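You operate a simulated robot arm through the tools that you are given. There is no shell and no other tool. Be economical: measure what you need, move in short steps, check, and stop when the job is done.

Carry out the task below with a simulated two-armed robot. There is one attempt and no reset: what you move stays moved.

## Task
Put the test stick marked "iron" from the top of the pouch bench on the folded cover and the test stick marked "stainless" on the shelf of the pouch bench. Open the cupboard door, take the scoop and put it on the shelf in the sample bench cupboard, then shut the door. Put the white tub on the top of the blue sack stack away on the shelf under the steel bench. Put the black bolt from the top of the funnel bench on the shelf under the funnel bench. Any order will do. Set down upright: white tub.
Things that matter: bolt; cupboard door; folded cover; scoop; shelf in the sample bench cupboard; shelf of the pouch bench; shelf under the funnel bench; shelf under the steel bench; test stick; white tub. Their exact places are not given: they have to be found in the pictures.

Only the result counts: the job must be done as asked and must still hold three seconds after the hand-in. Knocking over, shifting, dropping, spilling or breaking anything else fails it. Lids that push on must go on centred and level and be pressed home; caps that screw on are set level and turned clockwise until they are tight.

## Robot
Two 7-joint arms with fingered hands on one trunk, on a base that drives. Base frame: it is fixed to the floor where the robot stands at the start and does not move with it; the origin is under the middle of the robot, x ahead of it, y to its left, z up; the surface under the hand at the start is at about z = 80. Readings come in cm, rad, newtons and seconds.
The left shoulder is at the start at [6, 16.6, 90.1], the right one opposite. With the tool pointing down near the work surface each hand reaches from about 36 to 86 cm from the robot's upright axis, wherever it stands, measured 20 degrees to its own side. Places, roughly: bolt [425, 850, 75]; cupboard door [370, 320, 40]; folded cover (24x30x3 cm) [60, 30, 80]; scoop (6x15x5 cm) [60, 180, 80]; shelf in the sample bench cupboard [400, 330, 40]; shelf of the pouch bench [80, -10, 20]; shelf under the funnel bench [420, 870, 20]; shelf under the steel bench [390, 30, 30]; test stick [50, -25, 75]; white tub [425, 675, 75]. Payload 5 kg a hand.
The TCP of each hand is the grasp point between the finger pads, 3.2 cm short of the fingertips. In the tool frame z runs along the fingers and y along their closing line. Largest opening 16 cm; the body of the gripper starts 8.9 cm behind the TCP. The gripper is a hand of 3 fingers: y runs from the thumb to the fingers, the wrist lies at [0, 0, -26.7] in the tool frame, and closing takes about 1.5 s.
Orientation is told as [roll, pitch, yaw] about the base's x, y, z axes, in that order, counted from this pose: with the fingers straight down and closing along the base's y, the tool's x points along the base's -x, its y along +y and its z along -z.

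## Interface
- The arms move only by the tool apply_moves. It takes "left_series", "right_series" or both (then of equal length, played together; a hand with none holds still); each is a list of rows, each a list of 2 entries, a list of its own where there are three numbers: the shift along the base's x, y, z in units of 500 mm (1.0 is 500 mm), then the turn, a rotation vector about the base's x, y, z in units of 180 degrees (1.0 is 180 degrees). In form: [[[dx, dy, dz], [rx, ry, rz]], ...]. A call has 1 to 12 rows; each row is the pose to reach, as a shift and turn from the pose commanded when the call began. "left_claw" and "right_claw" are, for a hand that has rows, the gripper command, from -1 (shut) to 1 (fully open), values between in proportion, set as the call begins (left out, the last holds). A call with a number of a shift or a turn outside -1 to 1 is refused whole. A row lasts 0.2 s, in which the tool goes at most 5 cm and 0.15 rad; a call with a longer step from one row to the next is refused whole, and so is a gripper value outside its range. A pose out of reach is approached as far as the arm can. The call stops where the force on the tool passes 40 N (or 10 N more than at its start, if that is more) or the arm is blocked; 0.2 s more then pass. Each finger travels about 4.5 cm/s and halts on what it meets, pressing with about 31 N; the grip force reading is that of the motor and also rises with nothing between the fingers. The clock runs only during rows and for 0.2 s after the last one: add rows that repeat a pose to give the fingers time. The reply holds the time, the measured pose of the TCP, the force on the tool along the base axes, the opening and the grip force, in the units named above and with some noise, with the torque about the TCP (base axes, N m) and any sound that the robot's microphone picked up.
- Cameras (640 x 400 px; columns grow to the right, rows downward): "scene" is now at [4.72, -1.04, 153.73]; the picture's right is [-0.12, -0.99, 0.00], its down [-0.77, 0.09, -0.64] and it looks along [0.63, -0.08, -0.77] (base axes); focal length 274 px, centre (320, 200). "left" rides on the left gripper at [-6.5, -0.4, -11.6] in its tool frame; the picture's right is [0.06, -1.00, 0.00], its down [0.87, 0.05, -0.49] and it looks along [0.49, 0.03, 0.87] (tool axes); focal length 261 px, centre (320, 200). "right" rides on the right gripper at [6.5, -0.4, -11.6] in its tool frame; the picture's right is [0.06, 1.00, 0.00], its down [-0.87, 0.05, -0.49] and it looks along [-0.49, 0.03, 0.87] (tool axes); focal length 261 px, centre (320, 200).
- camera(camera): a new picture of that camera. The clock stands still meanwhile.
- raise_lower(by): slides the trunk up (or, below 0, down) by that many cm; the arms and the scene camera ride with it, the base frame stays. It gives what a move gives, with no picture.
- base_move(legs): drives the robot by 1 to 6 legs, each [ahead, turn to the left] in cm and rad, along the robot's own axes; the way and the turn of a leg run together, so that a leg with both is an arc; at most 150 cm and 3.142 rad a leg. The arms and the cameras ride along, it lands a little off, and it stops where it bumps. It gives what a move gives.
- set_grasp(shape, hand): the hand has 3 fingers and takes this shape, open, in about a second: jaw (thumb against the fingers, like two jaws); tri (thumb and two fingers); tip (a fingertip pinch); poke (one finger out to press); point (the index stretched); flat (the hand flat); cup (the hand cupped); fist (a fist). The gripper value then closes the fingers along that shape, each until it touches; the sizes above hold for jaw. It gives what a move gives, with no picture.
- turn_head(pan, tilt): turns the head with the scene camera to pan (to the left, within 1.501 rad either way) and tilt (down, from -0.506 to 1.204), counted from straight ahead of the robot. It gives what a move gives.
- measure_at(camera, pixels): there is no depth. For up to 12 entries [column, row, z] of the newest picture of that camera ("zoom" is the newest enlarged one), the place [x, y] in the base frame at which the ray of that pixel passes the height z, good to about 0.3 cm. The clock stands still meanwhile.
- inspect(camera, box): a new picture of the part [left, top, right, bottom] of that camera's present view, enlarged. The clock stands still meanwhile.
- job_done(): hands the job in; it is judged then, once.

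Work in short steps. Measure before you move; look again where a grasp or a placing could have gone wrong, and mend it. You have 124 turns and 136 pictures in all, those below and enlarged ones among them. Open the grippers and draw the arms clear of the work before you hand the job in, unless the task says otherwise.

The tools are called after "Request:" by a JSON object that holds its "fn" and its "kwargs". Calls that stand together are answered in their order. apply_moves: Moves the arms, as the interface text tells. Its arguments: {"type":"object","properties":{"left_series":{"type":"array"},"left_claw":{"type":"number"},"right_series":{"type":"array"},"right_claw":{"type":"number"}},"required":[]} The other tools are called the same way: raise_lower (by) slides the trunk up or down; set_grasp (shape, hand) gives the hand a shape; base_move (legs) drives the base; turn_head (pan, tilt) turns the head that bears the scene camera; camera (camera) takes a picture; measure_at (camera, pixels) gives the place at which the rays of pixels pass given heights; inspect (camera, box) takes an enlarged picture of a part of a camera's view; job_done () hands the job in.

At the start:

```text
clock: 0.0
left_position: [68.32, 15.43, 105.36]
left_tool_rot: [0.0, -0.002, 0.0]
left_contact_force: [-0.2, 0.8, -0.6]
left_ft_torque: [0.01, 0.02, 0.02]
left_opening: 15.99
left_grasp_force: 0.1
left_shape: jaw
right_position: [60.53, -37.2, 105.21]
right_tool_rot: [0.0, -0.001, -0.001]
right_contact_force: [0.4, -0.1, -0.2]
right_ft_torque: [0.0, -0.02, 0.01]
right_opening: 15.97
right_grasp_force: 0.0
right_shape: jaw
trunk travel left (down, up): [-45.0, 14.0]
robot x, y, heading: [-0.16, -0.11, -0.002]
head pan, tilt: [-0.12, 0.88]
```

scene: 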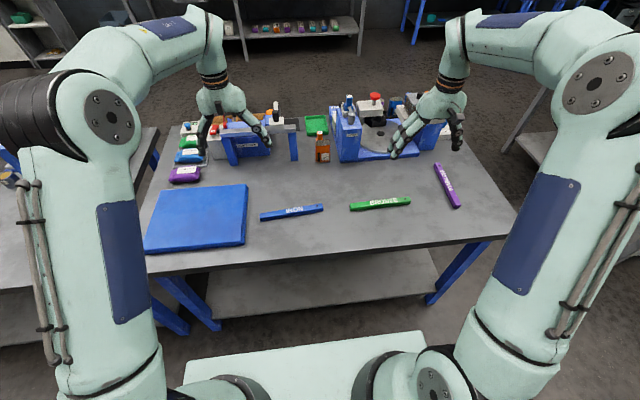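
right: 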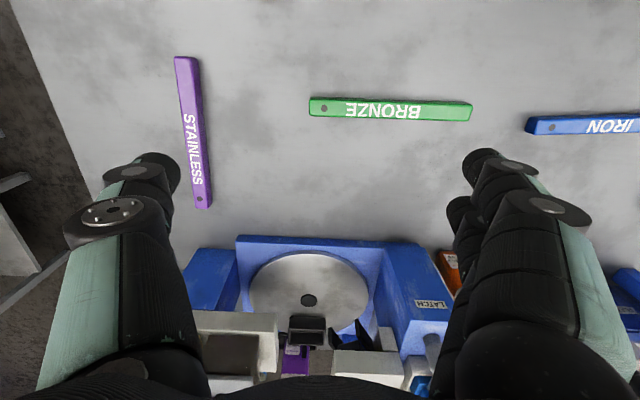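
left: 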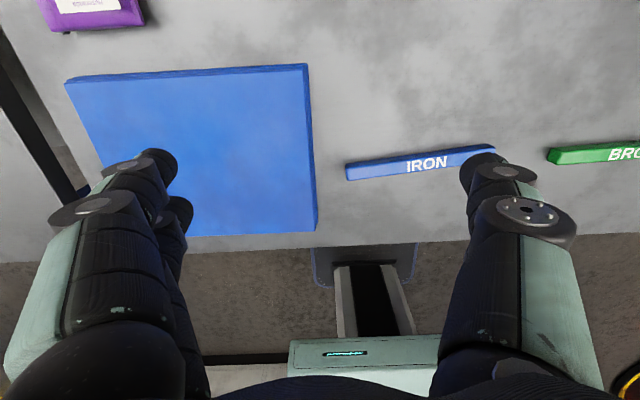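

The sticks show in the scene view: iron (262,217)-(322,208), stainless (437,165)-(458,206), and the folded cover around (197,218). I measure them at surface height, and the shelf's front edge too.

Request:
{"fn": "measure_at", "kwargs": {"camera": "scene", "pixels": [[262, 216, 81], [322, 208, 81], [437, 165, 81], [458, 206, 81], [160, 192, 83], [247, 186, 83], [243, 243, 83], [148, 250, 83], [215, 318, 25], [432, 292, 25], [150, 268, 80], [490, 238, 80]]}}

Request:
{"fn": "measure_at", "kwargs": {"camera": "left", "pixels": [[346, 172, 81], [496, 150, 81], [66, 80, 83], [307, 64, 83], [316, 230, 83]]}}

Request:
{"fn": "measure_at", "kwargs": {"camera": "right", "pixels": [[185, 58, 81], [204, 206, 81], [310, 108, 81], [472, 112, 81], [528, 125, 81]]}}

Request:
{"fn": "inspect", "kwargs": {"camera": "scene", "box": [140, 80, 500, 330]}}

```text
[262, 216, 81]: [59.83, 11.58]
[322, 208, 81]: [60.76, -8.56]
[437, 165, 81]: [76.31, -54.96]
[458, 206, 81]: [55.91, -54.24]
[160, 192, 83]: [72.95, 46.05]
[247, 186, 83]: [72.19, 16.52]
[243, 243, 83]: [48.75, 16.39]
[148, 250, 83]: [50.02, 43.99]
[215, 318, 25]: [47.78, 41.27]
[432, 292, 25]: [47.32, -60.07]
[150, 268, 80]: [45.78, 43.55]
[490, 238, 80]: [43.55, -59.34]
```

```text
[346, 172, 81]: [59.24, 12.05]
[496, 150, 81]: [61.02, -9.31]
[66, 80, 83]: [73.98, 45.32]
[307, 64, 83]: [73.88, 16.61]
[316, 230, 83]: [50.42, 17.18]
```

```text
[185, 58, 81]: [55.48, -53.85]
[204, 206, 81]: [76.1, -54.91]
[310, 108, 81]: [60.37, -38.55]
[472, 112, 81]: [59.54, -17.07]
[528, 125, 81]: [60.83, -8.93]
```

```text
1.60 times, centred on (320, 205) of scene
```

zoom: 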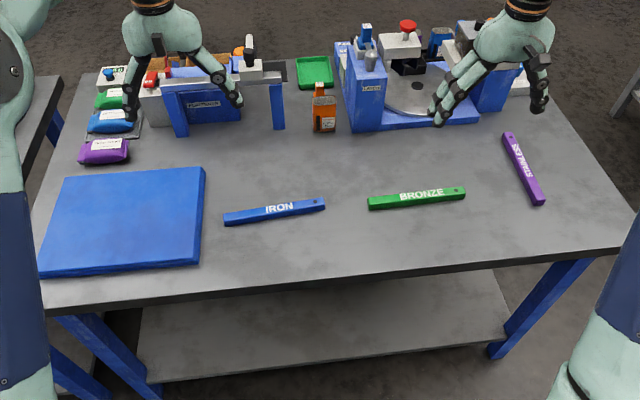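

Iron lies along y, centred near (60.2, 1.4), and stainless lies along x, centred near (65.9, -54.4). I bring the left hand above iron turned about -86°, and the right hand above stainless tilted 45° forward, which suits the later placing on the low shelf.

Request:
{"fn": "apply_moves", "kwargs": {"left_series": [[[-0.0135, -0.0234, -0.0167], [0, 0, -0.04]], [[-0.027, -0.0468, -0.0333], [0, 0, -0.08]], [[-0.0405, -0.0702, -0.05], [0, 0, -0.12]], [[-0.054, -0.0936, -0.0667], [0, 0, -0.16]], [[-0.0675, -0.117, -0.0833], [0, 0, -0.2]], [[-0.081, -0.1404, -0.1], [0, 0, -0.24]], [[-0.0945, -0.1638, -0.1167], [0, 0, -0.28]], [[-0.108, -0.1872, -0.1333], [0, 0, -0.32]], [[-0.1215, -0.2106, -0.15], [0, 0, -0.36]], [[-0.135, -0.234, -0.1667], [0, 0, -0.4]], [[-0.1485, -0.2574, -0.1833], [0, 0, -0.44]], [[-0.162, -0.2808, -0.2], [0, 0, -0.478]]], "right_series": [[[0.006, -0.0287, -0.0167], [0, -0.021, 0]], [[0.012, -0.0574, -0.0333], [0, -0.042, 0]], [[0.0175, -0.086, -0.05], [0, -0.0625, 0]], [[0.0233, -0.1147, -0.0667], [0, -0.083, 0]], [[0.029, -0.1433, -0.0833], [0, -0.104, 0]], [[0.035, -0.172, -0.1], [0, -0.125, 0]], [[0.041, -0.2007, -0.1167], [0, -0.146, 0]], [[0.047, -0.2293, -0.1333], [0, -0.167, 0]], [[0.0525, -0.258, -0.15], [0, -0.1875, 0]], [[0.058, -0.2867, -0.1667], [0, -0.208, 0]], [[0.064, -0.3153, -0.1833], [0, -0.229, 0]], [[0.07, -0.344, -0.2], [0, -0.25, 0]]], "left_claw": 0, "right_claw": 0}}

Request:
{"fn": "camera", "kwargs": {"camera": "left"}}

Request:
{"fn": "camera", "kwargs": {"camera": "right"}}

Request:
{"fn": "camera", "kwargs": {"camera": "scene"}}

```text
clock: 2.6
left_position: [60.1, 1.23, 95.38]
left_tool_rot: [0.001, 0.001, -1.505]
left_contact_force: [-0.9, -0.5, -0.7]
left_ft_torque: [0.02, -0.04, -0.03]
left_opening: 8.07
left_grasp_force: 0.0
left_shape: jaw
right_position: [64.17, -54.59, 95.15]
right_tool_rot: [0.001, -0.787, -0.002]
right_contact_force: [-0.1, 1.1, -0.6]
right_ft_torque: [0.03, -0.01, -0.02]
right_opening: 8.05
right_grasp_force: 0.1
right_shape: jaw
trunk travel left (down, up): [-45.0, 14.0]
robot x, y, heading: [-0.04, 0.0, 0.003]
head pan, tilt: [-0.12, 0.88]
```

```text
131 pictures are left
```

left: 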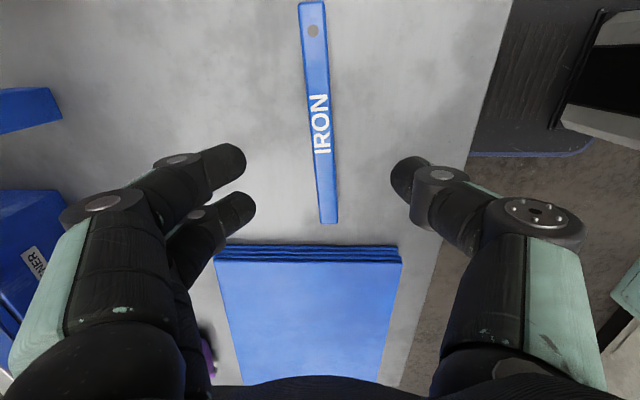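

```text
130 pictures are left
```

right: 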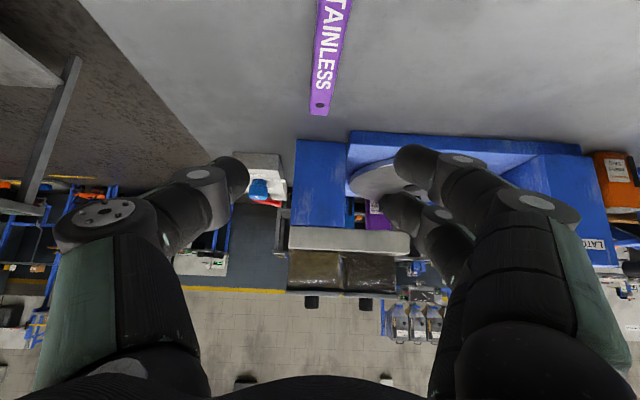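

```text
129 pictures are left
```

scene: 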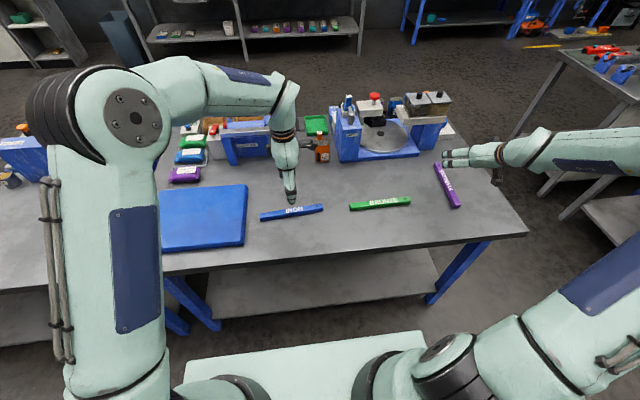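

I refine the stick positions from the wrist views: iron's near end is at (329,222), and stainless's far end is at (320,113).

Request:
{"fn": "measure_at", "kwargs": {"camera": "left", "pixels": [[320, 222, 82], [338, 222, 82], [302, 4, 82], [325, 4, 82], [309, 125, 82], [331, 125, 82]]}}

Request:
{"fn": "measure_at", "kwargs": {"camera": "right", "pixels": [[310, 114, 82], [330, 114, 82], [316, 40, 82], [344, 40, 82], [354, 131, 82], [300, 140, 86]]}}

Request:
{"fn": "inspect", "kwargs": {"camera": "scene", "box": [240, 180, 340, 240]}}

```text
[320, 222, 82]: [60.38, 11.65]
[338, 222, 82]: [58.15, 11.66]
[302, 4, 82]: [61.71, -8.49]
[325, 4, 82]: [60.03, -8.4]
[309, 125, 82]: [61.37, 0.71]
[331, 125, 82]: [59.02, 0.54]
```

```text
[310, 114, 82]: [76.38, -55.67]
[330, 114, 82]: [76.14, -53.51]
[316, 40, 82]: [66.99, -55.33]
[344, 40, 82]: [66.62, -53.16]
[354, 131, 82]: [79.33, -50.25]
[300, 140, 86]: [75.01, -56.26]
```

```text
6.40 times, centred on (290, 210) of scene
```

zoom: 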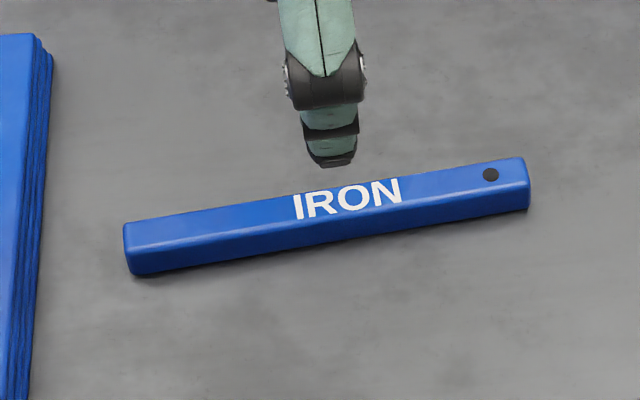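

Both sticks are about 2 cm wide with tops near z=82. I lower both hands to just above the table around the sticks.

Request:
{"fn": "apply_moves", "kwargs": {"left_series": [[[0, 0, -0.06], [0, 0, 0]], [[0, 0, -0.12], [0, 0, 0]], [[0, 0, -0.18], [0, 0, 0]], [[0, 0, -0.21], [0, 0, 0]], [[0, 0, -0.225], [0, 0, 0]], [[0, 0, -0.236], [0, 0, 0]]], "right_series": [[[0, 0, -0.06], [0, 0, 0]], [[0, 0, -0.12], [0, 0, 0]], [[0, 0, -0.17], [0, 0, 0]], [[0, 0, -0.2], [0, 0, 0]], [[0, 0, -0.21], [0, 0, 0]], [[0, 0, -0.215], [0, 0, 0]]]}}

Request:
{"fn": "camera", "kwargs": {"camera": "left"}}

Request:
{"fn": "camera", "kwargs": {"camera": "right"}}

```text
clock: 4.0
left_position: [60.25, 1.47, 83.46]
left_tool_rot: [-0.001, 0.0, -1.5]
left_contact_force: [0.1, -0.7, 0.0]
left_ft_torque: [-0.01, -0.01, -0.01]
left_opening: 8.06
left_grasp_force: 0.0
left_shape: jaw
right_position: [64.17, -54.5, 84.37]
right_tool_rot: [0.001, -0.784, -0.001]
right_contact_force: [0.2, -0.8, 0.1]
right_ft_torque: [0.02, -0.03, 0.01]
right_opening: 8.04
right_grasp_force: 0.0
right_shape: jaw
trunk travel left (down, up): [-45.0, 14.0]
robot x, y, heading: [-0.02, 0.29, 0.004]
head pan, tilt: [-0.12, 0.88]
```

```text
127 pictures are left
```

left: 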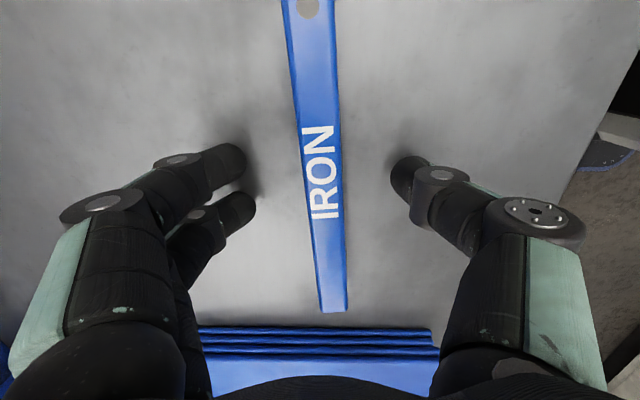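

```text
126 pictures are left
```

right: 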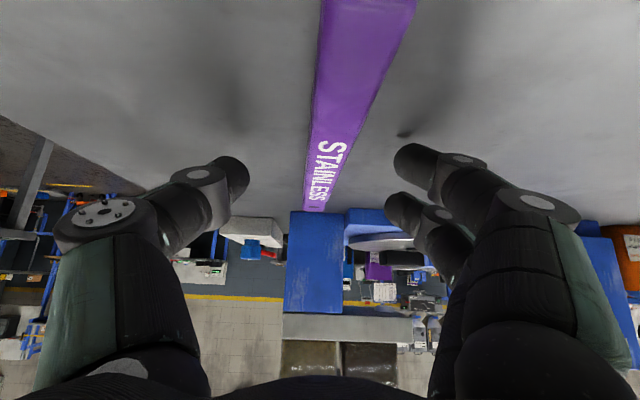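

Both hands straddle their sticks. I close the left on iron and lower the right by 1 cm.

Request:
{"fn": "apply_moves", "kwargs": {"left_series": [[[0, 0, 0], [0, 0, 0]], [[0, 0, 0], [0, 0, 0]], [[0, 0, 0], [0, 0, 0]], [[0, 0, 0], [0, 0, 0]], [[0, 0, 0], [0, 0, 0]], [[0, 0, 0], [0, 0, 0]], [[0, 0, 0], [0, 0, 0]], [[0, 0, 0], [0, 0, 0]]], "right_series": [[[0, 0, -0.005], [0, 0, 0]], [[0, 0, -0.01], [0, 0, 0]], [[0, 0, -0.015], [0, 0, 0]], [[0, 0, -0.02], [0, 0, 0]], [[0, 0, -0.022], [0, 0, 0]], [[0, 0, -0.022], [0, 0, 0]], [[0, 0, -0.022], [0, 0, 0]], [[0, 0, -0.022], [0, 0, 0]]], "left_claw": -1}}

Request:
{"fn": "camera", "kwargs": {"camera": "right"}}

Request:
{"fn": "camera", "kwargs": {"camera": "left"}}

```text
clock: 5.8
left_position: [59.95, 1.71, 83.78]
left_tool_rot: [0.003, -0.003, -1.5]
left_contact_force: [-0.8, 0.0, 0.3]
left_ft_torque: [-0.02, -0.01, 0.0]
left_opening: 1.67
left_grasp_force: 31.6
left_shape: jaw
right_position: [64.26, -54.34, 83.78]
right_tool_rot: [-0.003, -0.794, 0.005]
right_contact_force: [6.8, 0.9, 36.0]
right_ft_torque: [1.89, -0.51, -0.28]
right_opening: 7.99
right_grasp_force: 0.0
right_shape: jaw
trunk travel left (down, up): [-45.0, 14.0]
robot x, y, heading: [0.21, 0.3, 0.0]
head pan, tilt: [-0.12, 0.88]
```

```text
125 pictures are left
```

right: 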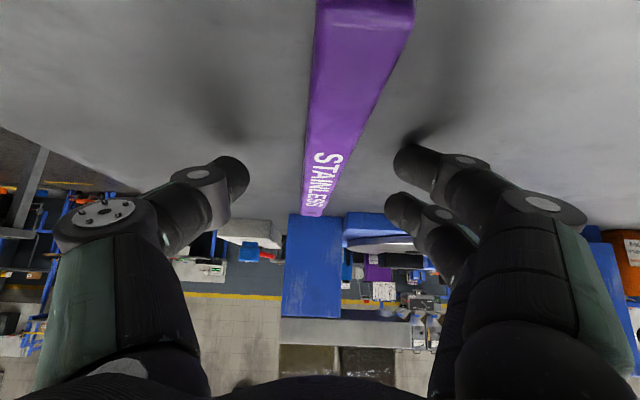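

```text
124 pictures are left
```

left: 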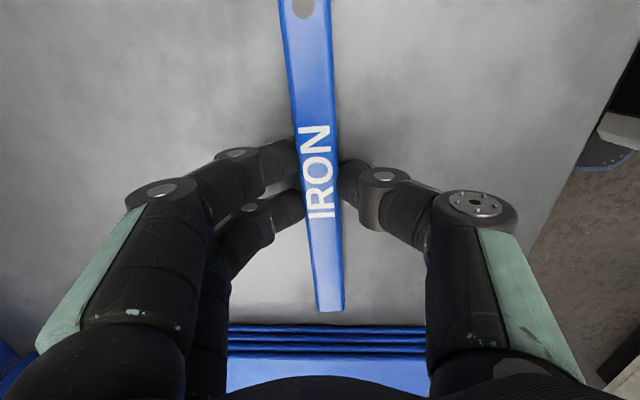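

Iron is gripped (opening 1.67 cm, 31 N), and the right fingertips touch the table. I back the right off by 0.4 cm and close it while lifting iron.

Request:
{"fn": "apply_moves", "kwargs": {"left_series": [[[0, 0, 0.02], [0, 0, 0]], [[0, 0, 0.05], [0, 0, 0]], [[0, 0, 0.1], [0, 0, 0]], [[0, 0, 0.16], [0, 0, 0]], [[0, 0, 0.16], [0, 0, 0]], [[0, 0, 0.16], [0, 0, 0]], [[0, 0, 0.16], [0, 0, 0]], [[0, 0, 0.16], [0, 0, 0]], [[0, 0, 0.16], [0, 0, 0]]], "right_series": [[[0, 0, 0.008], [0, 0, 0]], [[0, 0, 0.008], [0, 0, 0]], [[0, 0, 0.008], [0, 0, 0]], [[0, 0, 0.008], [0, 0, 0]], [[0, 0, 0.008], [0, 0, 0]], [[0, 0, 0.008], [0, 0, 0]], [[0, 0, 0.008], [0, 0, 0]], [[0, 0, 0.008], [0, 0, 0]], [[0, 0, 0.008], [0, 0, 0]]], "right_claw": -1}}

Request:
{"fn": "camera", "kwargs": {"camera": "right"}}

Request:
{"fn": "camera", "kwargs": {"camera": "left"}}

```text
clock: 7.8
left_position: [60.11, 1.54, 91.51]
left_tool_rot: [0.0, -0.002, -1.502]
left_contact_force: [1.4, -0.8, -0.9]
left_ft_torque: [0.01, 0.02, -0.01]
left_opening: 1.64
left_grasp_force: 31.1
left_shape: jaw
right_position: [64.07, -54.42, 83.86]
right_tool_rot: [-0.002, -0.787, 0.0]
right_contact_force: [-2.2, 6.2, 17.8]
right_ft_torque: [0.71, -0.18, 0.12]
right_opening: 1.68
right_grasp_force: 30.6
right_shape: jaw
trunk travel left (down, up): [-45.0, 14.0]
robot x, y, heading: [-0.13, -0.13, 0.001]
head pan, tilt: [-0.12, 0.88]
```

```text
123 pictures are left
```

right: 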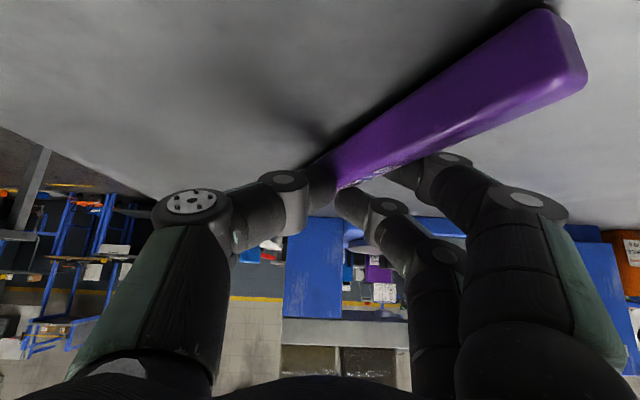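

```text
122 pictures are left
```

left: 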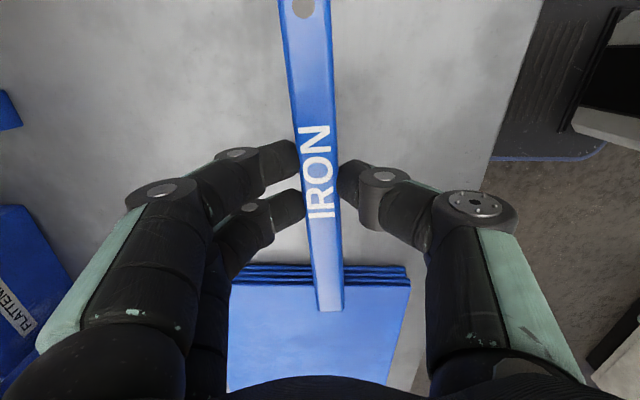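

Iron hangs level. Stainless turned in the grip but is held. I lift stainless clear and carry iron over the cover.

Request:
{"fn": "apply_moves", "kwargs": {"left_series": [[[0, 0.08, 0], [0, 0, 0]], [[0.004, 0.16, 0], [0, 0, 0]], [[0.008, 0.24, 0], [0, 0, 0]], [[0.012, 0.32, 0], [0, 0, 0]], [[0.016, 0.4, 0], [0, 0, 0]], [[0.02, 0.48, 0], [0, 0, 0]], [[0.024, 0.54, 0], [0, 0, 0]], [[0.028, 0.585, 0], [0, 0, 0]], [[0.028, 0.585, -0.04], [0, 0, 0]], [[0.028, 0.585, -0.07], [0, 0, 0]], [[0.028, 0.585, -0.08], [0, 0, 0]], [[0.028, 0.585, -0.09], [0, 0, 0]]], "right_series": [[[0, 0, 0.02], [0, 0, 0]], [[0, 0, 0.05], [0, 0, 0]], [[0, 0, 0.1], [0, 0, 0]], [[0, 0, 0.15], [0, 0, 0]], [[0, 0, 0.2], [0, 0, 0]], [[0, 0, 0.25], [0, 0, 0]], [[0, 0, 0.3], [0, 0, 0]], [[0, 0, 0.3], [0, 0, 0]], [[0, 0, 0.3], [0, 0, 0]], [[0, 0, 0.3], [0, 0, 0]], [[0, 0, 0.3], [0, 0, 0]], [[0, 0, 0.3], [0, 0, 0]]]}}

Request:
{"fn": "camera", "kwargs": {"camera": "scene"}}

Request:
{"fn": "camera", "kwargs": {"camera": "right"}}

Request:
{"fn": "camera", "kwargs": {"camera": "left"}}

```text
clock: 10.4
left_position: [61.55, 30.6, 87.1]
left_tool_rot: [0.0, -0.001, -1.5]
left_contact_force: [0.1, 0.2, -0.6]
left_ft_torque: [0.05, 0.0, 0.0]
left_opening: 1.66
left_grasp_force: 30.9
left_shape: jaw
right_position: [64.13, -54.53, 98.73]
right_tool_rot: [0.0, -0.785, 0.001]
right_contact_force: [-0.1, 0.4, -1.3]
right_ft_torque: [0.04, 0.03, -0.01]
right_opening: 1.53
right_grasp_force: 30.4
right_shape: jaw
trunk travel left (down, up): [-45.0, 14.0]
robot x, y, heading: [0.07, 0.3, 0.001]
head pan, tilt: [-0.12, 0.88]
```

```text
121 pictures are left
```

scene: 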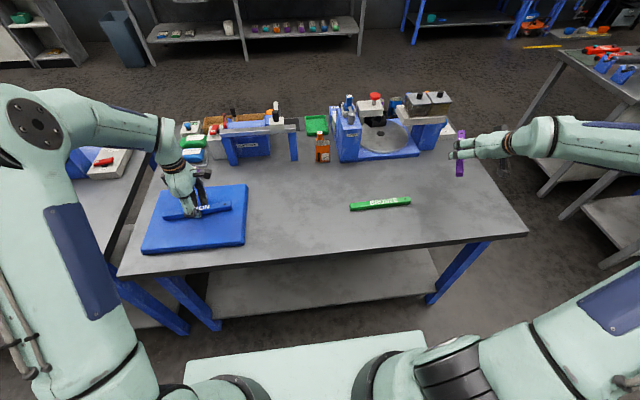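

```text
120 pictures are left
```

right: 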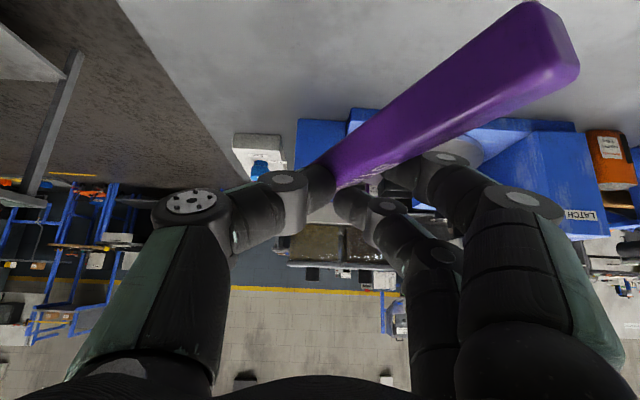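

```text
119 pictures are left
```

left: 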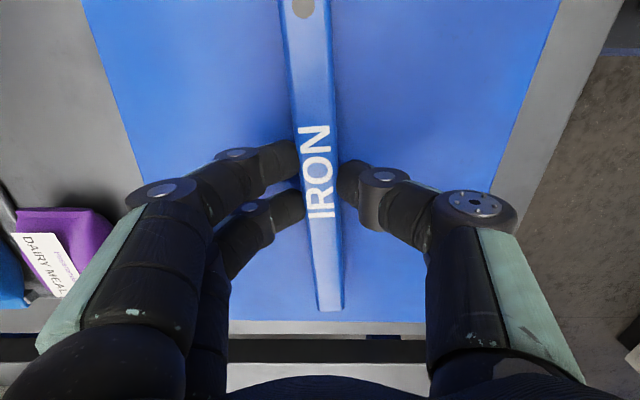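

Iron is over the cover's middle with a slight gap left. I lower until it touches, in small steps.

Request:
{"fn": "apply_moves", "kwargs": {"left_series": [[[0, 0, -0.004], [0, 0, 0]], [[0, 0, -0.008], [0, 0, 0]], [[0, 0, -0.012], [0, 0, 0]], [[0, 0, -0.012], [0, 0, 0]]]}}

Request:
{"fn": "inspect", "kwargs": {"camera": "scene", "box": [140, 160, 260, 260]}}

Request:
{"fn": "inspect", "kwargs": {"camera": "scene", "box": [420, 100, 520, 200]}}

```text
clock: 11.4
left_position: [61.53, 30.64, 86.52]
left_tool_rot: [0.002, 0.0, -1.502]
left_contact_force: [0.0, 0.5, 5.7]
left_ft_torque: [0.0, -0.09, -0.03]
left_opening: 1.64
left_grasp_force: 31.2
left_shape: jaw
right_position: [64.15, -54.5, 98.71]
right_tool_rot: [0.001, -0.785, 0.0]
right_contact_force: [-0.2, 0.0, -1.4]
right_ft_torque: [0.01, 0.0, 0.03]
right_opening: 1.55
right_grasp_force: 31.1
right_shape: jaw
trunk travel left (down, up): [-45.0, 14.0]
robot x, y, heading: [-0.52, -0.05, -0.003]
head pan, tilt: [-0.12, 0.88]
```

```text
4.00 times, centred on (200, 210) of scene
```

zoom: 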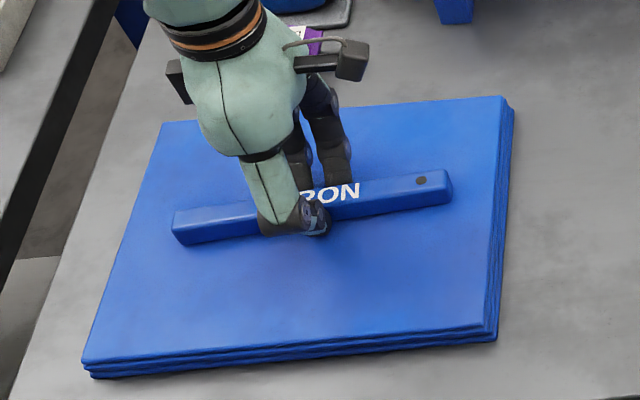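

```text
4.00 times, centred on (470, 150) of scene
```

zoom: 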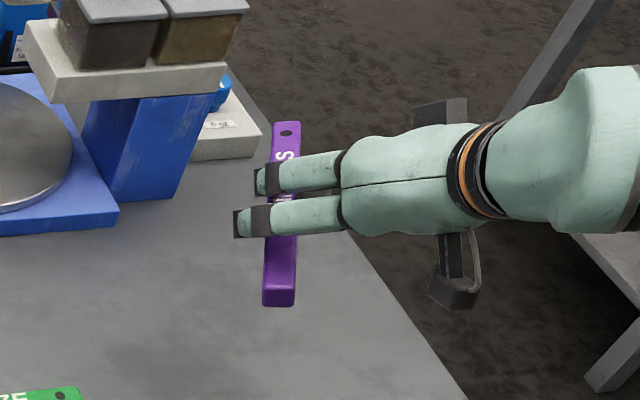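

Iron rests on the cover (5.7 N contact). I open the left hand and lift it straight up.

Request:
{"fn": "apply_moves", "kwargs": {"left_series": [[[0, 0, 0.004], [0, 0, 0]], [[0, 0, 0.004], [0, 0, 0]], [[0, 0, 0.004], [0, 0, 0]], [[0, 0, 0.004], [0, 0, 0]], [[0, 0, 0.05], [0, 0, 0]], [[0, 0, 0.12], [0, 0, 0]], [[0, 0, 0.2], [0, 0, 0]], [[0, 0, 0.28], [0, 0, 0]], [[0, 0, 0.34], [0, 0, 0]]], "left_claw": -0.3}}

Request:
{"fn": "camera", "kwargs": {"camera": "scene"}}

```text
clock: 13.4
left_position: [61.59, 30.61, 103.28]
left_tool_rot: [-0.001, 0.0, -1.503]
left_contact_force: [-0.4, -0.4, -0.1]
left_ft_torque: [0.0, 0.0, 0.0]
left_opening: 5.58
left_grasp_force: 0.1
left_shape: jaw
right_position: [63.99, -54.51, 98.63]
right_tool_rot: [0.0, -0.786, 0.0]
right_contact_force: [-0.6, 1.0, -0.2]
right_ft_torque: [0.0, 0.0, 0.01]
right_opening: 1.53
right_grasp_force: 31.4
right_shape: jaw
trunk travel left (down, up): [-45.0, 14.0]
robot x, y, heading: [0.12, -0.04, 0.006]
head pan, tilt: [-0.12, 0.88]
```

```text
116 pictures are left
```

scene: 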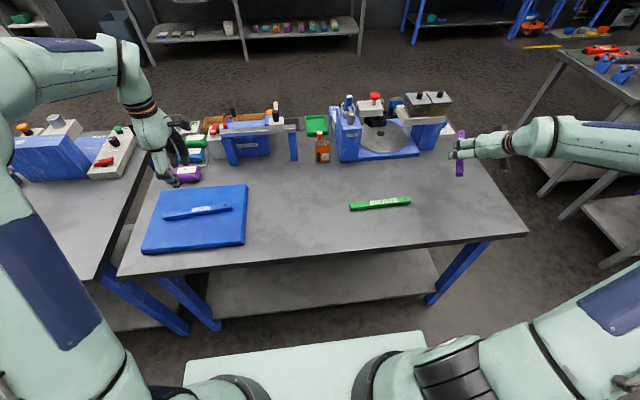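

Iron lies on the cover. Before backing off I look around with the head for the surroundings and for the other places.

Request:
{"fn": "turn_head", "kwargs": {"pan": 1.4, "tilt": 0.4}}

Request:
{"fn": "camera", "kwargs": {"camera": "scene"}}

Request:
{"fn": "turn_head", "kwargs": {"pan": -1.4, "tilt": 0.5}}

Request:
{"fn": "camera", "kwargs": {"camera": "scene"}}

Request:
{"fn": "turn_head", "kwargs": {"pan": 0.3, "tilt": 0.25}}

Request:
{"fn": "camera", "kwargs": {"camera": "scene"}}

```text
clock: 15.0
left_position: [61.64, 30.56, 103.38]
left_tool_rot: [0.0, -0.001, -1.502]
left_contact_force: [0.1, 0.5, -0.2]
left_ft_torque: [0.02, -0.01, -0.01]
left_opening: 5.58
left_grasp_force: 0.1
left_shape: jaw
right_position: [64.13, -54.49, 98.65]
right_tool_rot: [0.001, -0.784, 0.0]
right_contact_force: [-0.4, 0.5, 0.0]
right_ft_torque: [0.01, 0.01, 0.02]
right_opening: 1.53
right_grasp_force: 31.3
right_shape: jaw
trunk travel left (down, up): [-45.0, 14.0]
robot x, y, heading: [-0.08, 0.14, 0.0]
head pan, tilt: [1.4, 0.4]
```

```text
115 pictures are left
```

scene: 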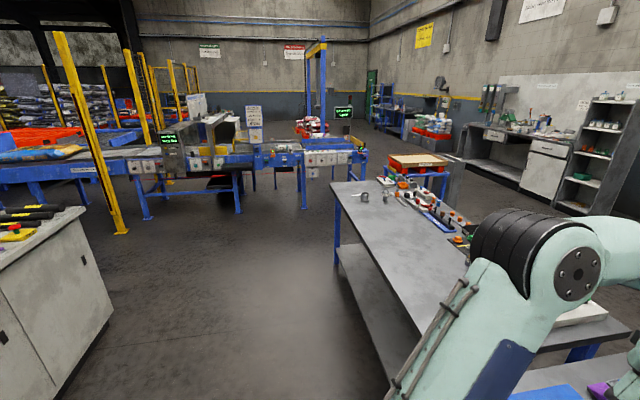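

```text
clock: 17.5
left_position: [61.63, 30.77, 103.39]
left_tool_rot: [-0.001, -0.001, -1.501]
left_contact_force: [0.0, 0.6, 0.2]
left_ft_torque: [0.0, -0.01, -0.01]
left_opening: 5.57
left_grasp_force: 0.1
left_shape: jaw
right_position: [64.23, -54.48, 98.73]
right_tool_rot: [0.0, -0.784, 0.001]
right_contact_force: [1.2, 0.2, -1.4]
right_ft_torque: [-0.01, 0.01, -0.01]
right_opening: 1.55
right_grasp_force: 31.3
right_shape: jaw
trunk travel left (down, up): [-45.0, 14.0]
robot x, y, heading: [-0.04, -0.22, 0.002]
head pan, tilt: [-1.4, 0.499]
```

```text
114 pictures are left
```

scene: 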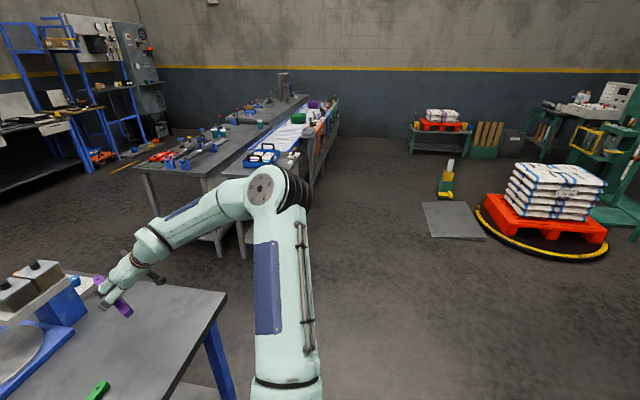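

```text
clock: 19.2
left_position: [61.61, 30.73, 103.32]
left_tool_rot: [0.001, 0.0, -1.502]
left_contact_force: [0.2, 0.4, 0.1]
left_ft_torque: [0.03, 0.0, 0.03]
left_opening: 5.55
left_grasp_force: 0.1
left_shape: jaw
right_position: [64.11, -54.55, 98.64]
right_tool_rot: [0.0, -0.785, -0.001]
right_contact_force: [0.9, 0.1, -1.0]
right_ft_torque: [-0.03, 0.04, 0.03]
right_opening: 1.54
right_grasp_force: 30.8
right_shape: jaw
trunk travel left (down, up): [-45.0, 14.0]
robot x, y, heading: [-0.25, 0.08, 0.002]
head pan, tilt: [0.3, 0.25]
```

```text
113 pictures are left
```

scene: 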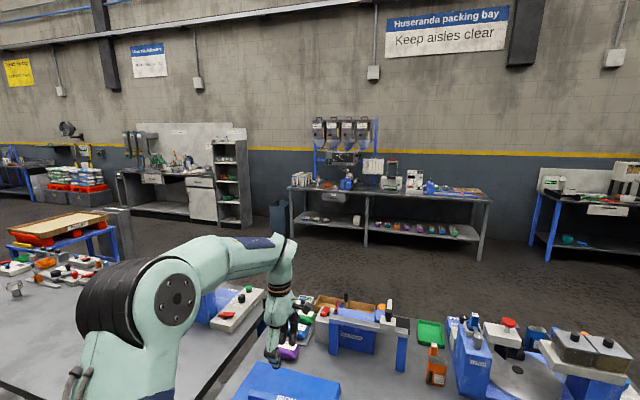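

The floor behind is free (the nearest cabinet is beyond x<-120). I back off 60 cm, lower the trunk fully, and return 25 cm so the right hand can reach under the bench top.

Request:
{"fn": "base_move", "kwargs": {"legs": [[-60, 0]]}}

Request:
{"fn": "raise_lower", "kwargs": {"by": -45}}

Request:
{"fn": "turn_head", "kwargs": {"pan": -0.2, "tilt": 0.6}}

Request:
{"fn": "camera", "kwargs": {"camera": "scene"}}

Request:
{"fn": "camera", "kwargs": {"camera": "right"}}

```text
clock: 22.6
left_position: [1.22, 30.59, 103.42]
left_tool_rot: [0.0, 0.001, -1.503]
left_contact_force: [-0.7, 0.0, 0.4]
left_ft_torque: [-0.02, 0.04, -0.02]
left_opening: 5.58
left_grasp_force: 0.1
left_shape: jaw
right_position: [3.75, -54.49, 98.7]
right_tool_rot: [0.0, -0.785, -0.002]
right_contact_force: [0.0, 0.4, -1.4]
right_ft_torque: [0.01, 0.02, 0.02]
right_opening: 1.55
right_grasp_force: 31.1
right_shape: jaw
trunk travel left (down, up): [-45.0, 14.0]
robot x, y, heading: [-60.57, -0.03, 0.004]
head pan, tilt: [0.3, 0.25]
```

```text
refused: -45 is not a number from -40 to 40
```

```text
clock: 23.6
left_position: [1.22, 30.6, 103.39]
left_tool_rot: [0.002, 0.0, -1.502]
left_contact_force: [-0.6, -0.2, -0.9]
left_ft_torque: [0.03, 0.0, -0.04]
left_opening: 5.57
left_grasp_force: 0.1
left_shape: jaw
right_position: [3.77, -54.52, 98.79]
right_tool_rot: [0.001, -0.786, -0.002]
right_contact_force: [-0.3, -0.7, -0.6]
right_ft_torque: [0.01, 0.01, -0.02]
right_opening: 1.55
right_grasp_force: 31.0
right_shape: jaw
trunk travel left (down, up): [-45.0, 14.0]
robot x, y, heading: [-60.66, 0.15, -0.002]
head pan, tilt: [-0.201, 0.6]
```

```text
112 pictures are left
```

scene: 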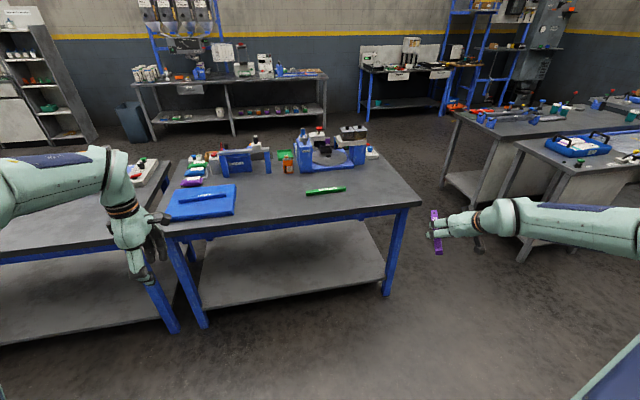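

```text
111 pictures are left
```

right: 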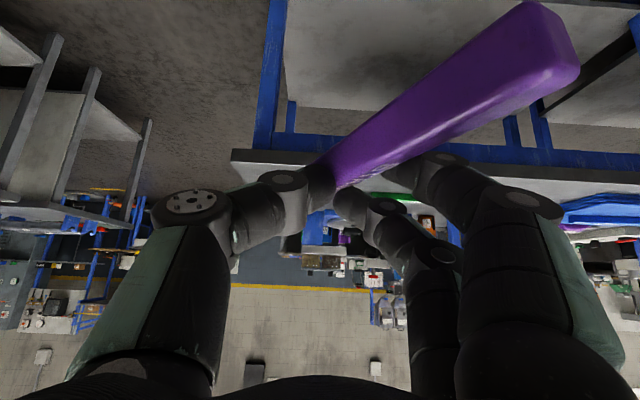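

The shelf is empty; its front edge runs (203,306)-(384,279) and its back edge (262,228)-(365,222). I measure these with the leg feet on the floor to get its height.

Request:
{"fn": "measure_at", "kwargs": {"camera": "scene", "pixels": [[205, 328, 0], [388, 296, 0], [203, 306, 15], [384, 279, 15], [203, 306, 20], [384, 279, 20], [365, 222, 20], [420, 203, 79], [165, 236, 79]]}}

Request:
{"fn": "inspect", "kwargs": {"camera": "scene", "box": [150, 170, 430, 345]}}

Request:
{"fn": "inspect", "kwargs": {"camera": "scene", "box": [400, 180, 500, 270]}}

Request:
{"fn": "raise_lower", "kwargs": {"by": -40}}

```text
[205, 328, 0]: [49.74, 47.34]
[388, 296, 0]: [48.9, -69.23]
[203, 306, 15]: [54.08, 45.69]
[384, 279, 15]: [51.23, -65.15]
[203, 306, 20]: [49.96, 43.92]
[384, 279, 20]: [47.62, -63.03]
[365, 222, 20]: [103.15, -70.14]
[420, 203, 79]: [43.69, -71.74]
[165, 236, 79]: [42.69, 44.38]
```

```text
2.29 times, centred on (290, 258) of scene
```

zoom: 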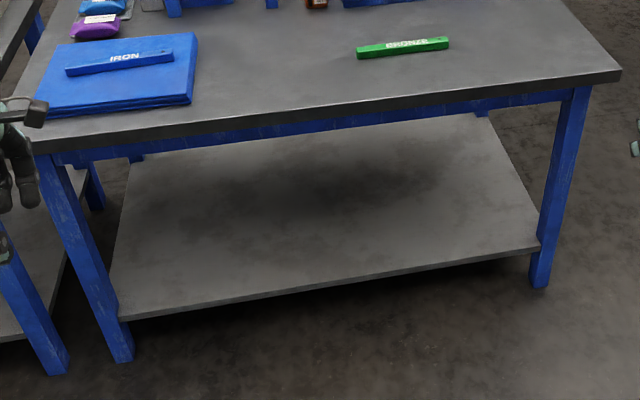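

```text
4.44 times, centred on (450, 225) of scene
```

zoom: 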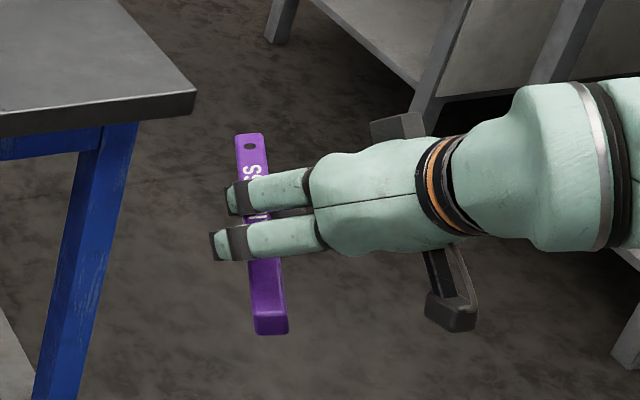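

```text
clock: 27.4
left_position: [1.27, 30.58, 63.33]
left_tool_rot: [0.0, -0.002, -1.502]
left_contact_force: [-0.1, -0.4, 0.5]
left_ft_torque: [-0.01, 0.0, 0.01]
left_opening: 5.59
left_grasp_force: 0.0
left_shape: jaw
right_position: [3.76, -54.49, 58.73]
right_tool_rot: [0.0, -0.785, -0.003]
right_contact_force: [-0.8, 0.4, -1.2]
right_ft_torque: [-0.07, 0.02, -0.02]
right_opening: 1.55
right_grasp_force: 31.2
right_shape: jaw
trunk travel left (down, up): [-5.0, 54.0]
robot x, y, heading: [-60.6, 0.11, 0.001]
head pan, tilt: [-0.201, 0.6]
```

The shelf top is at about z≈20, spanning x 47–103 and y 44 to -63. I swing the right hand inward and down in front of the bench, then drive 30 cm ahead.

Request:
{"fn": "apply_moves", "kwargs": {"right_series": [[[0, 0.07, -0.045], [0, 0, 0]], [[0, 0.145, -0.09], [0, 0, 0]], [[0, 0.22, -0.135], [0, 0, 0]], [[0, 0.295, -0.18], [0, 0, 0]], [[0, 0.37, -0.225], [0, 0, 0]], [[0, 0.445, -0.27], [0, 0, 0]], [[0, 0.52, -0.32], [0, 0, 0]], [[0, 0.58, -0.37], [0, 0, 0]]]}}

Request:
{"fn": "base_move", "kwargs": {"legs": [[30, 0]]}}

Request:
{"fn": "camera", "kwargs": {"camera": "scene"}}

Request:
{"fn": "camera", "kwargs": {"camera": "right"}}

```text
clock: 29.2
left_position: [1.22, 30.81, 63.41]
left_tool_rot: [0.001, 0.001, -1.499]
left_contact_force: [-0.8, 0.7, 0.8]
left_ft_torque: [-0.07, -0.05, 0.02]
left_opening: 5.57
left_grasp_force: 0.1
left_shape: jaw
right_position: [3.58, -25.41, 40.34]
right_tool_rot: [-0.001, -0.785, -0.001]
right_contact_force: [0.6, -0.1, -1.5]
right_ft_torque: [0.02, 0.01, 0.0]
right_opening: 1.49
right_grasp_force: 31.4
right_shape: jaw
trunk travel left (down, up): [-5.0, 54.0]
robot x, y, heading: [-60.11, -0.26, 0.001]
head pan, tilt: [-0.201, 0.6]
```

```text
clock: 31.2
left_position: [31.6, 30.48, 63.4]
left_tool_rot: [0.0, 0.0, -1.502]
left_contact_force: [0.2, 0.6, 0.0]
left_ft_torque: [-0.02, 0.01, -0.02]
left_opening: 5.56
left_grasp_force: 0.0
left_shape: jaw
right_position: [33.84, -25.61, 40.31]
right_tool_rot: [0.0, -0.785, -0.002]
right_contact_force: [-0.5, 0.2, -0.8]
right_ft_torque: [0.0, 0.0, -0.03]
right_opening: 1.48
right_grasp_force: 31.3
right_shape: jaw
trunk travel left (down, up): [-5.0, 54.0]
robot x, y, heading: [-30.05, 0.09, -0.0]
head pan, tilt: [-0.201, 0.6]
```

```text
108 pictures are left
```

scene: 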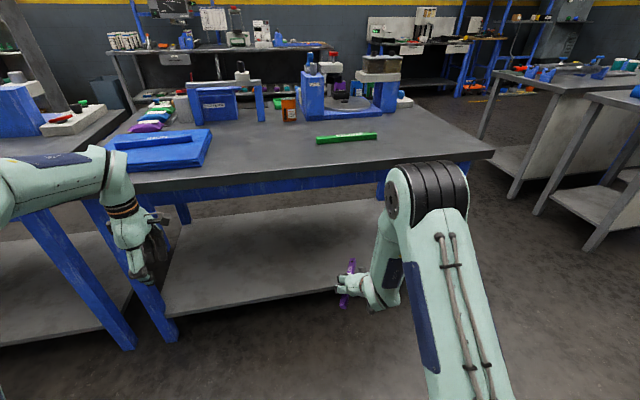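

```text
107 pictures are left
```

right: 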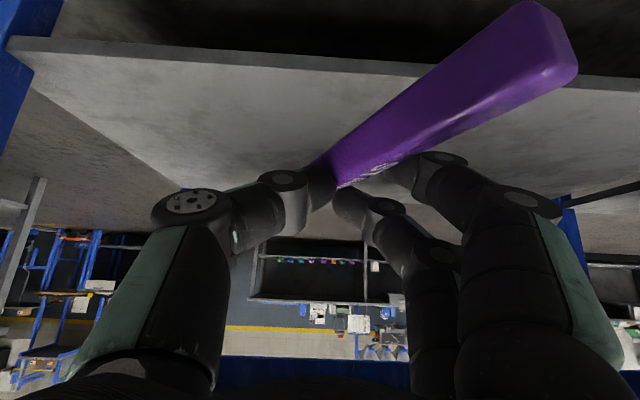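

The way under the bench is free. I extend the right hand 26 cm in while lowering to z≈33.

Request:
{"fn": "apply_moves", "kwargs": {"right_series": [[[0.06, 0, -0.02], [0, 0, 0]], [[0.13, 0, -0.04], [0, 0, 0]], [[0.2, 0, -0.06], [0, 0, 0]], [[0.27, 0, -0.08], [0, 0, 0]], [[0.34, 0, -0.1], [0, 0, 0]], [[0.41, 0, -0.12], [0, 0, 0]], [[0.48, 0, -0.14], [0, 0, 0]], [[0.53, 0, -0.15], [0, 0, 0]], [[0.53, 0, -0.15], [0, 0, 0]]]}}

Request:
{"fn": "camera", "kwargs": {"camera": "scene"}}

Request:
{"fn": "camera", "kwargs": {"camera": "right"}}

```text
clock: 33.2
left_position: [31.5, 30.48, 63.42]
left_tool_rot: [0.001, -0.002, -1.502]
left_contact_force: [0.2, 0.6, -1.0]
left_ft_torque: [0.03, 0.01, -0.03]
left_opening: 5.55
left_grasp_force: 0.1
left_shape: jaw
right_position: [60.45, -25.33, 32.79]
right_tool_rot: [0.0, -0.785, -0.002]
right_contact_force: [-0.2, -0.1, -0.6]
right_ft_torque: [-0.03, -0.01, 0.01]
right_opening: 1.5
right_grasp_force: 30.6
right_shape: jaw
trunk travel left (down, up): [-5.0, 54.0]
robot x, y, heading: [-30.19, -0.03, -0.004]
head pan, tilt: [-0.201, 0.6]
```

```text
106 pictures are left
```

scene: 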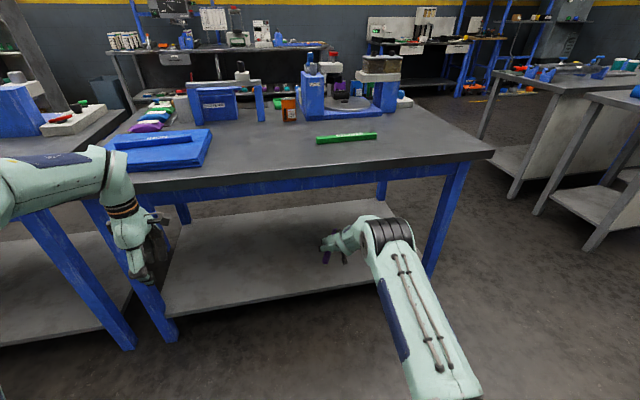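

```text
105 pictures are left
```

right: 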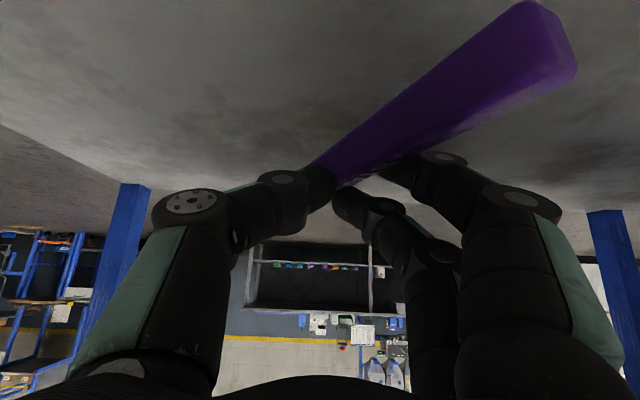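

The stick is over the shelf. I lower to about z 24.5, then creep down to contact.

Request:
{"fn": "apply_moves", "kwargs": {"right_series": [[[0, 0, -0.05], [0, 0, 0]], [[0, 0, -0.1], [0, 0, 0]], [[0, 0, -0.14], [0, 0, 0]], [[0, 0, -0.155], [0, 0, 0]], [[0, 0, -0.162], [0, 0, 0]], [[0, 0, -0.168], [0, 0, 0]], [[0, 0, -0.172], [0, 0, 0]], [[0, 0, -0.172], [0, 0, 0]]]}}

Request:
{"fn": "camera", "kwargs": {"camera": "right"}}

```text
clock: 35.0
left_position: [31.63, 30.53, 63.35]
left_tool_rot: [-0.001, 0.0, -1.503]
left_contact_force: [0.8, -0.3, -0.9]
left_ft_torque: [0.0, -0.01, -0.01]
left_opening: 5.59
left_grasp_force: 0.1
left_shape: jaw
right_position: [60.43, -25.46, 24.12]
right_tool_rot: [0.001, -0.786, -0.001]
right_contact_force: [-0.5, 0.0, -1.1]
right_ft_torque: [0.0, 0.03, 0.0]
right_opening: 1.5
right_grasp_force: 31.0
right_shape: jaw
trunk travel left (down, up): [-5.0, 54.0]
robot x, y, heading: [-29.8, -0.07, -0.001]
head pan, tilt: [-0.201, 0.6]
```

```text
104 pictures are left
```

right: 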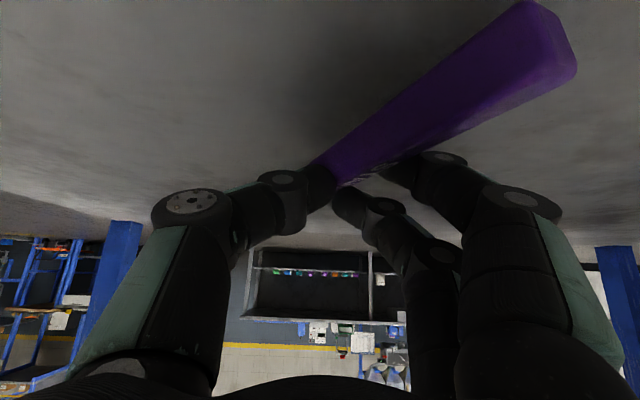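

No contact yet at z 24.1, so I creep down further.

Request:
{"fn": "apply_moves", "kwargs": {"right_series": [[[0, 0, -0.006], [0, 0, 0]], [[0, 0, -0.012], [0, 0, 0]], [[0, 0, -0.018], [0, 0, 0]], [[0, 0, -0.024], [0, 0, 0]], [[0, 0, -0.03], [0, 0, 0]], [[0, 0, -0.036], [0, 0, 0]]]}}

Request:
{"fn": "camera", "kwargs": {"camera": "right"}}

```text
clock: 36.4
left_position: [31.52, 30.46, 63.4]
left_tool_rot: [0.002, 0.001, -1.503]
left_contact_force: [1.2, -0.3, 0.0]
left_ft_torque: [0.03, -0.03, 0.0]
left_opening: 5.57
left_grasp_force: 0.0
left_shape: jaw
right_position: [60.59, -25.42, 22.38]
right_tool_rot: [0.001, -0.786, -0.001]
right_contact_force: [0.2, -0.2, 1.3]
right_ft_torque: [0.08, 0.13, 0.03]
right_opening: 1.48
right_grasp_force: 31.1
right_shape: jaw
trunk travel left (down, up): [-5.0, 54.0]
robot x, y, heading: [-29.64, 0.09, -0.003]
head pan, tilt: [-0.201, 0.6]
```

```text
103 pictures are left
```

right: 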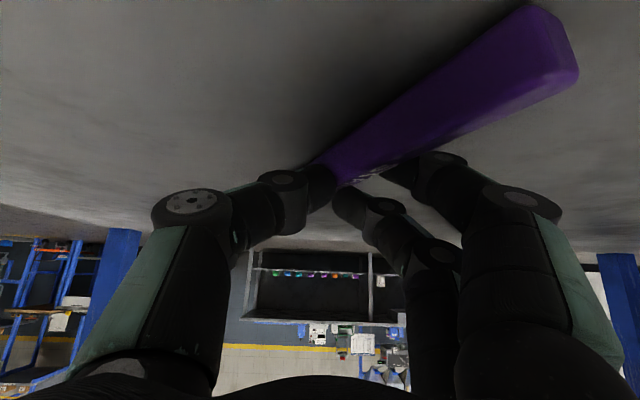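

Contact has just begun (near end touching). I go 0.5 cm lower so it lies flat, then open.

Request:
{"fn": "apply_moves", "kwargs": {"right_series": [[[0, 0, -0.005], [0, 0, 0]], [[0, 0, -0.01], [0, 0, 0]], [[0, 0, -0.014], [0, 0, 0]], [[0, 0, -0.014], [0, 0, 0]]]}}

```text
clock: 37.4
left_position: [31.5, 30.54, 63.52]
left_tool_rot: [0.003, -0.001, -1.503]
left_contact_force: [0.1, 0.6, 0.5]
left_ft_torque: [-0.02, 0.0, 0.01]
left_opening: 5.57
left_grasp_force: 0.1
left_shape: jaw
right_position: [60.59, -25.52, 22.26]
right_tool_rot: [-0.002, -0.795, -0.003]
right_contact_force: [-4.0, -1.5, 30.5]
right_ft_torque: [0.72, -0.33, 0.06]
right_opening: 1.51
right_grasp_force: 31.1
right_shape: jaw
trunk travel left (down, up): [-5.0, 54.0]
robot x, y, heading: [-30.34, -0.27, 0.001]
head pan, tilt: [-0.201, 0.6]
```

It is firmly on the shelf (30 N). I ease up slightly, open, and withdraw up and back.

Request:
{"fn": "apply_moves", "kwargs": {"right_series": [[[0, 0, 0.008], [0, 0, 0]], [[0, 0, 0.008], [0, 0, 0]], [[0, 0, 0.008], [0, 0, 0]], [[0, 0, 0.008], [0, 0, 0]], [[0, 0, 0.008], [0, 0, 0]], [[0, 0, 0.04], [0, 0, 0]], [[0, 0, 0.09], [0, 0, 0]], [[0, 0, 0.15], [0, 0, 0]], [[-0.05, 0, 0.19], [0, 0, 0]], [[-0.14, 0, 0.21], [0, 0, 0]], [[-0.23, 0, 0.22], [0, 0, 0]], [[-0.32, 0, 0.23], [0, 0, 0]]], "right_claw": -0.1}}

Request:
{"fn": "camera", "kwargs": {"camera": "scene"}}

Request:
{"fn": "camera", "kwargs": {"camera": "right"}}

```text
clock: 40.0
left_position: [31.63, 30.39, 63.47]
left_tool_rot: [0.0, -0.001, -1.502]
left_contact_force: [0.3, 0.5, -0.3]
left_ft_torque: [0.0, -0.02, -0.01]
left_opening: 5.57
left_grasp_force: 0.1
left_shape: jaw
right_position: [44.31, -25.64, 33.08]
right_tool_rot: [0.001, -0.786, -0.002]
right_contact_force: [-0.4, 0.3, -1.1]
right_ft_torque: [0.01, -0.03, 0.0]
right_opening: 7.12
right_grasp_force: 0.2
right_shape: jaw
trunk travel left (down, up): [-5.0, 54.0]
robot x, y, heading: [-29.91, 0.25, 0.001]
head pan, tilt: [-0.201, 0.6]
```

```text
102 pictures are left
```

scene: 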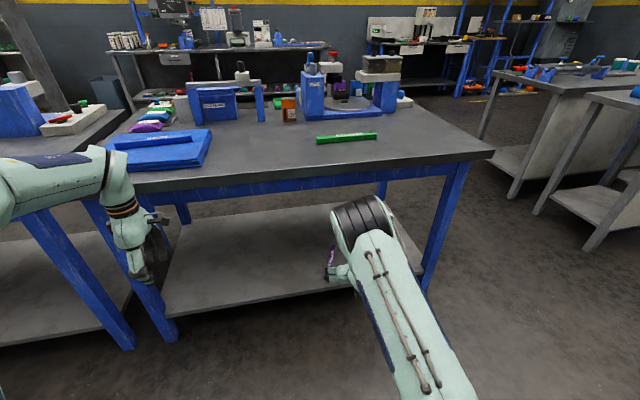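

```text
101 pictures are left
```

right: 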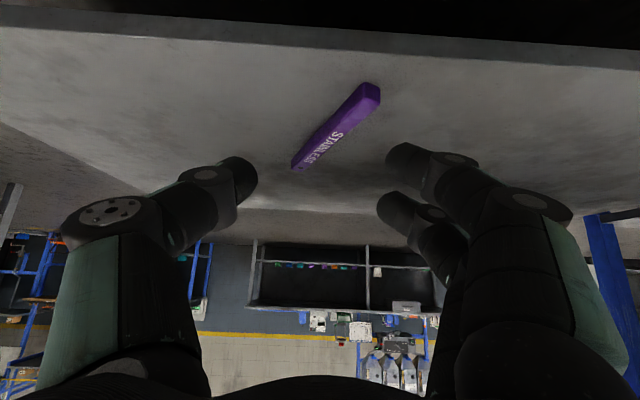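

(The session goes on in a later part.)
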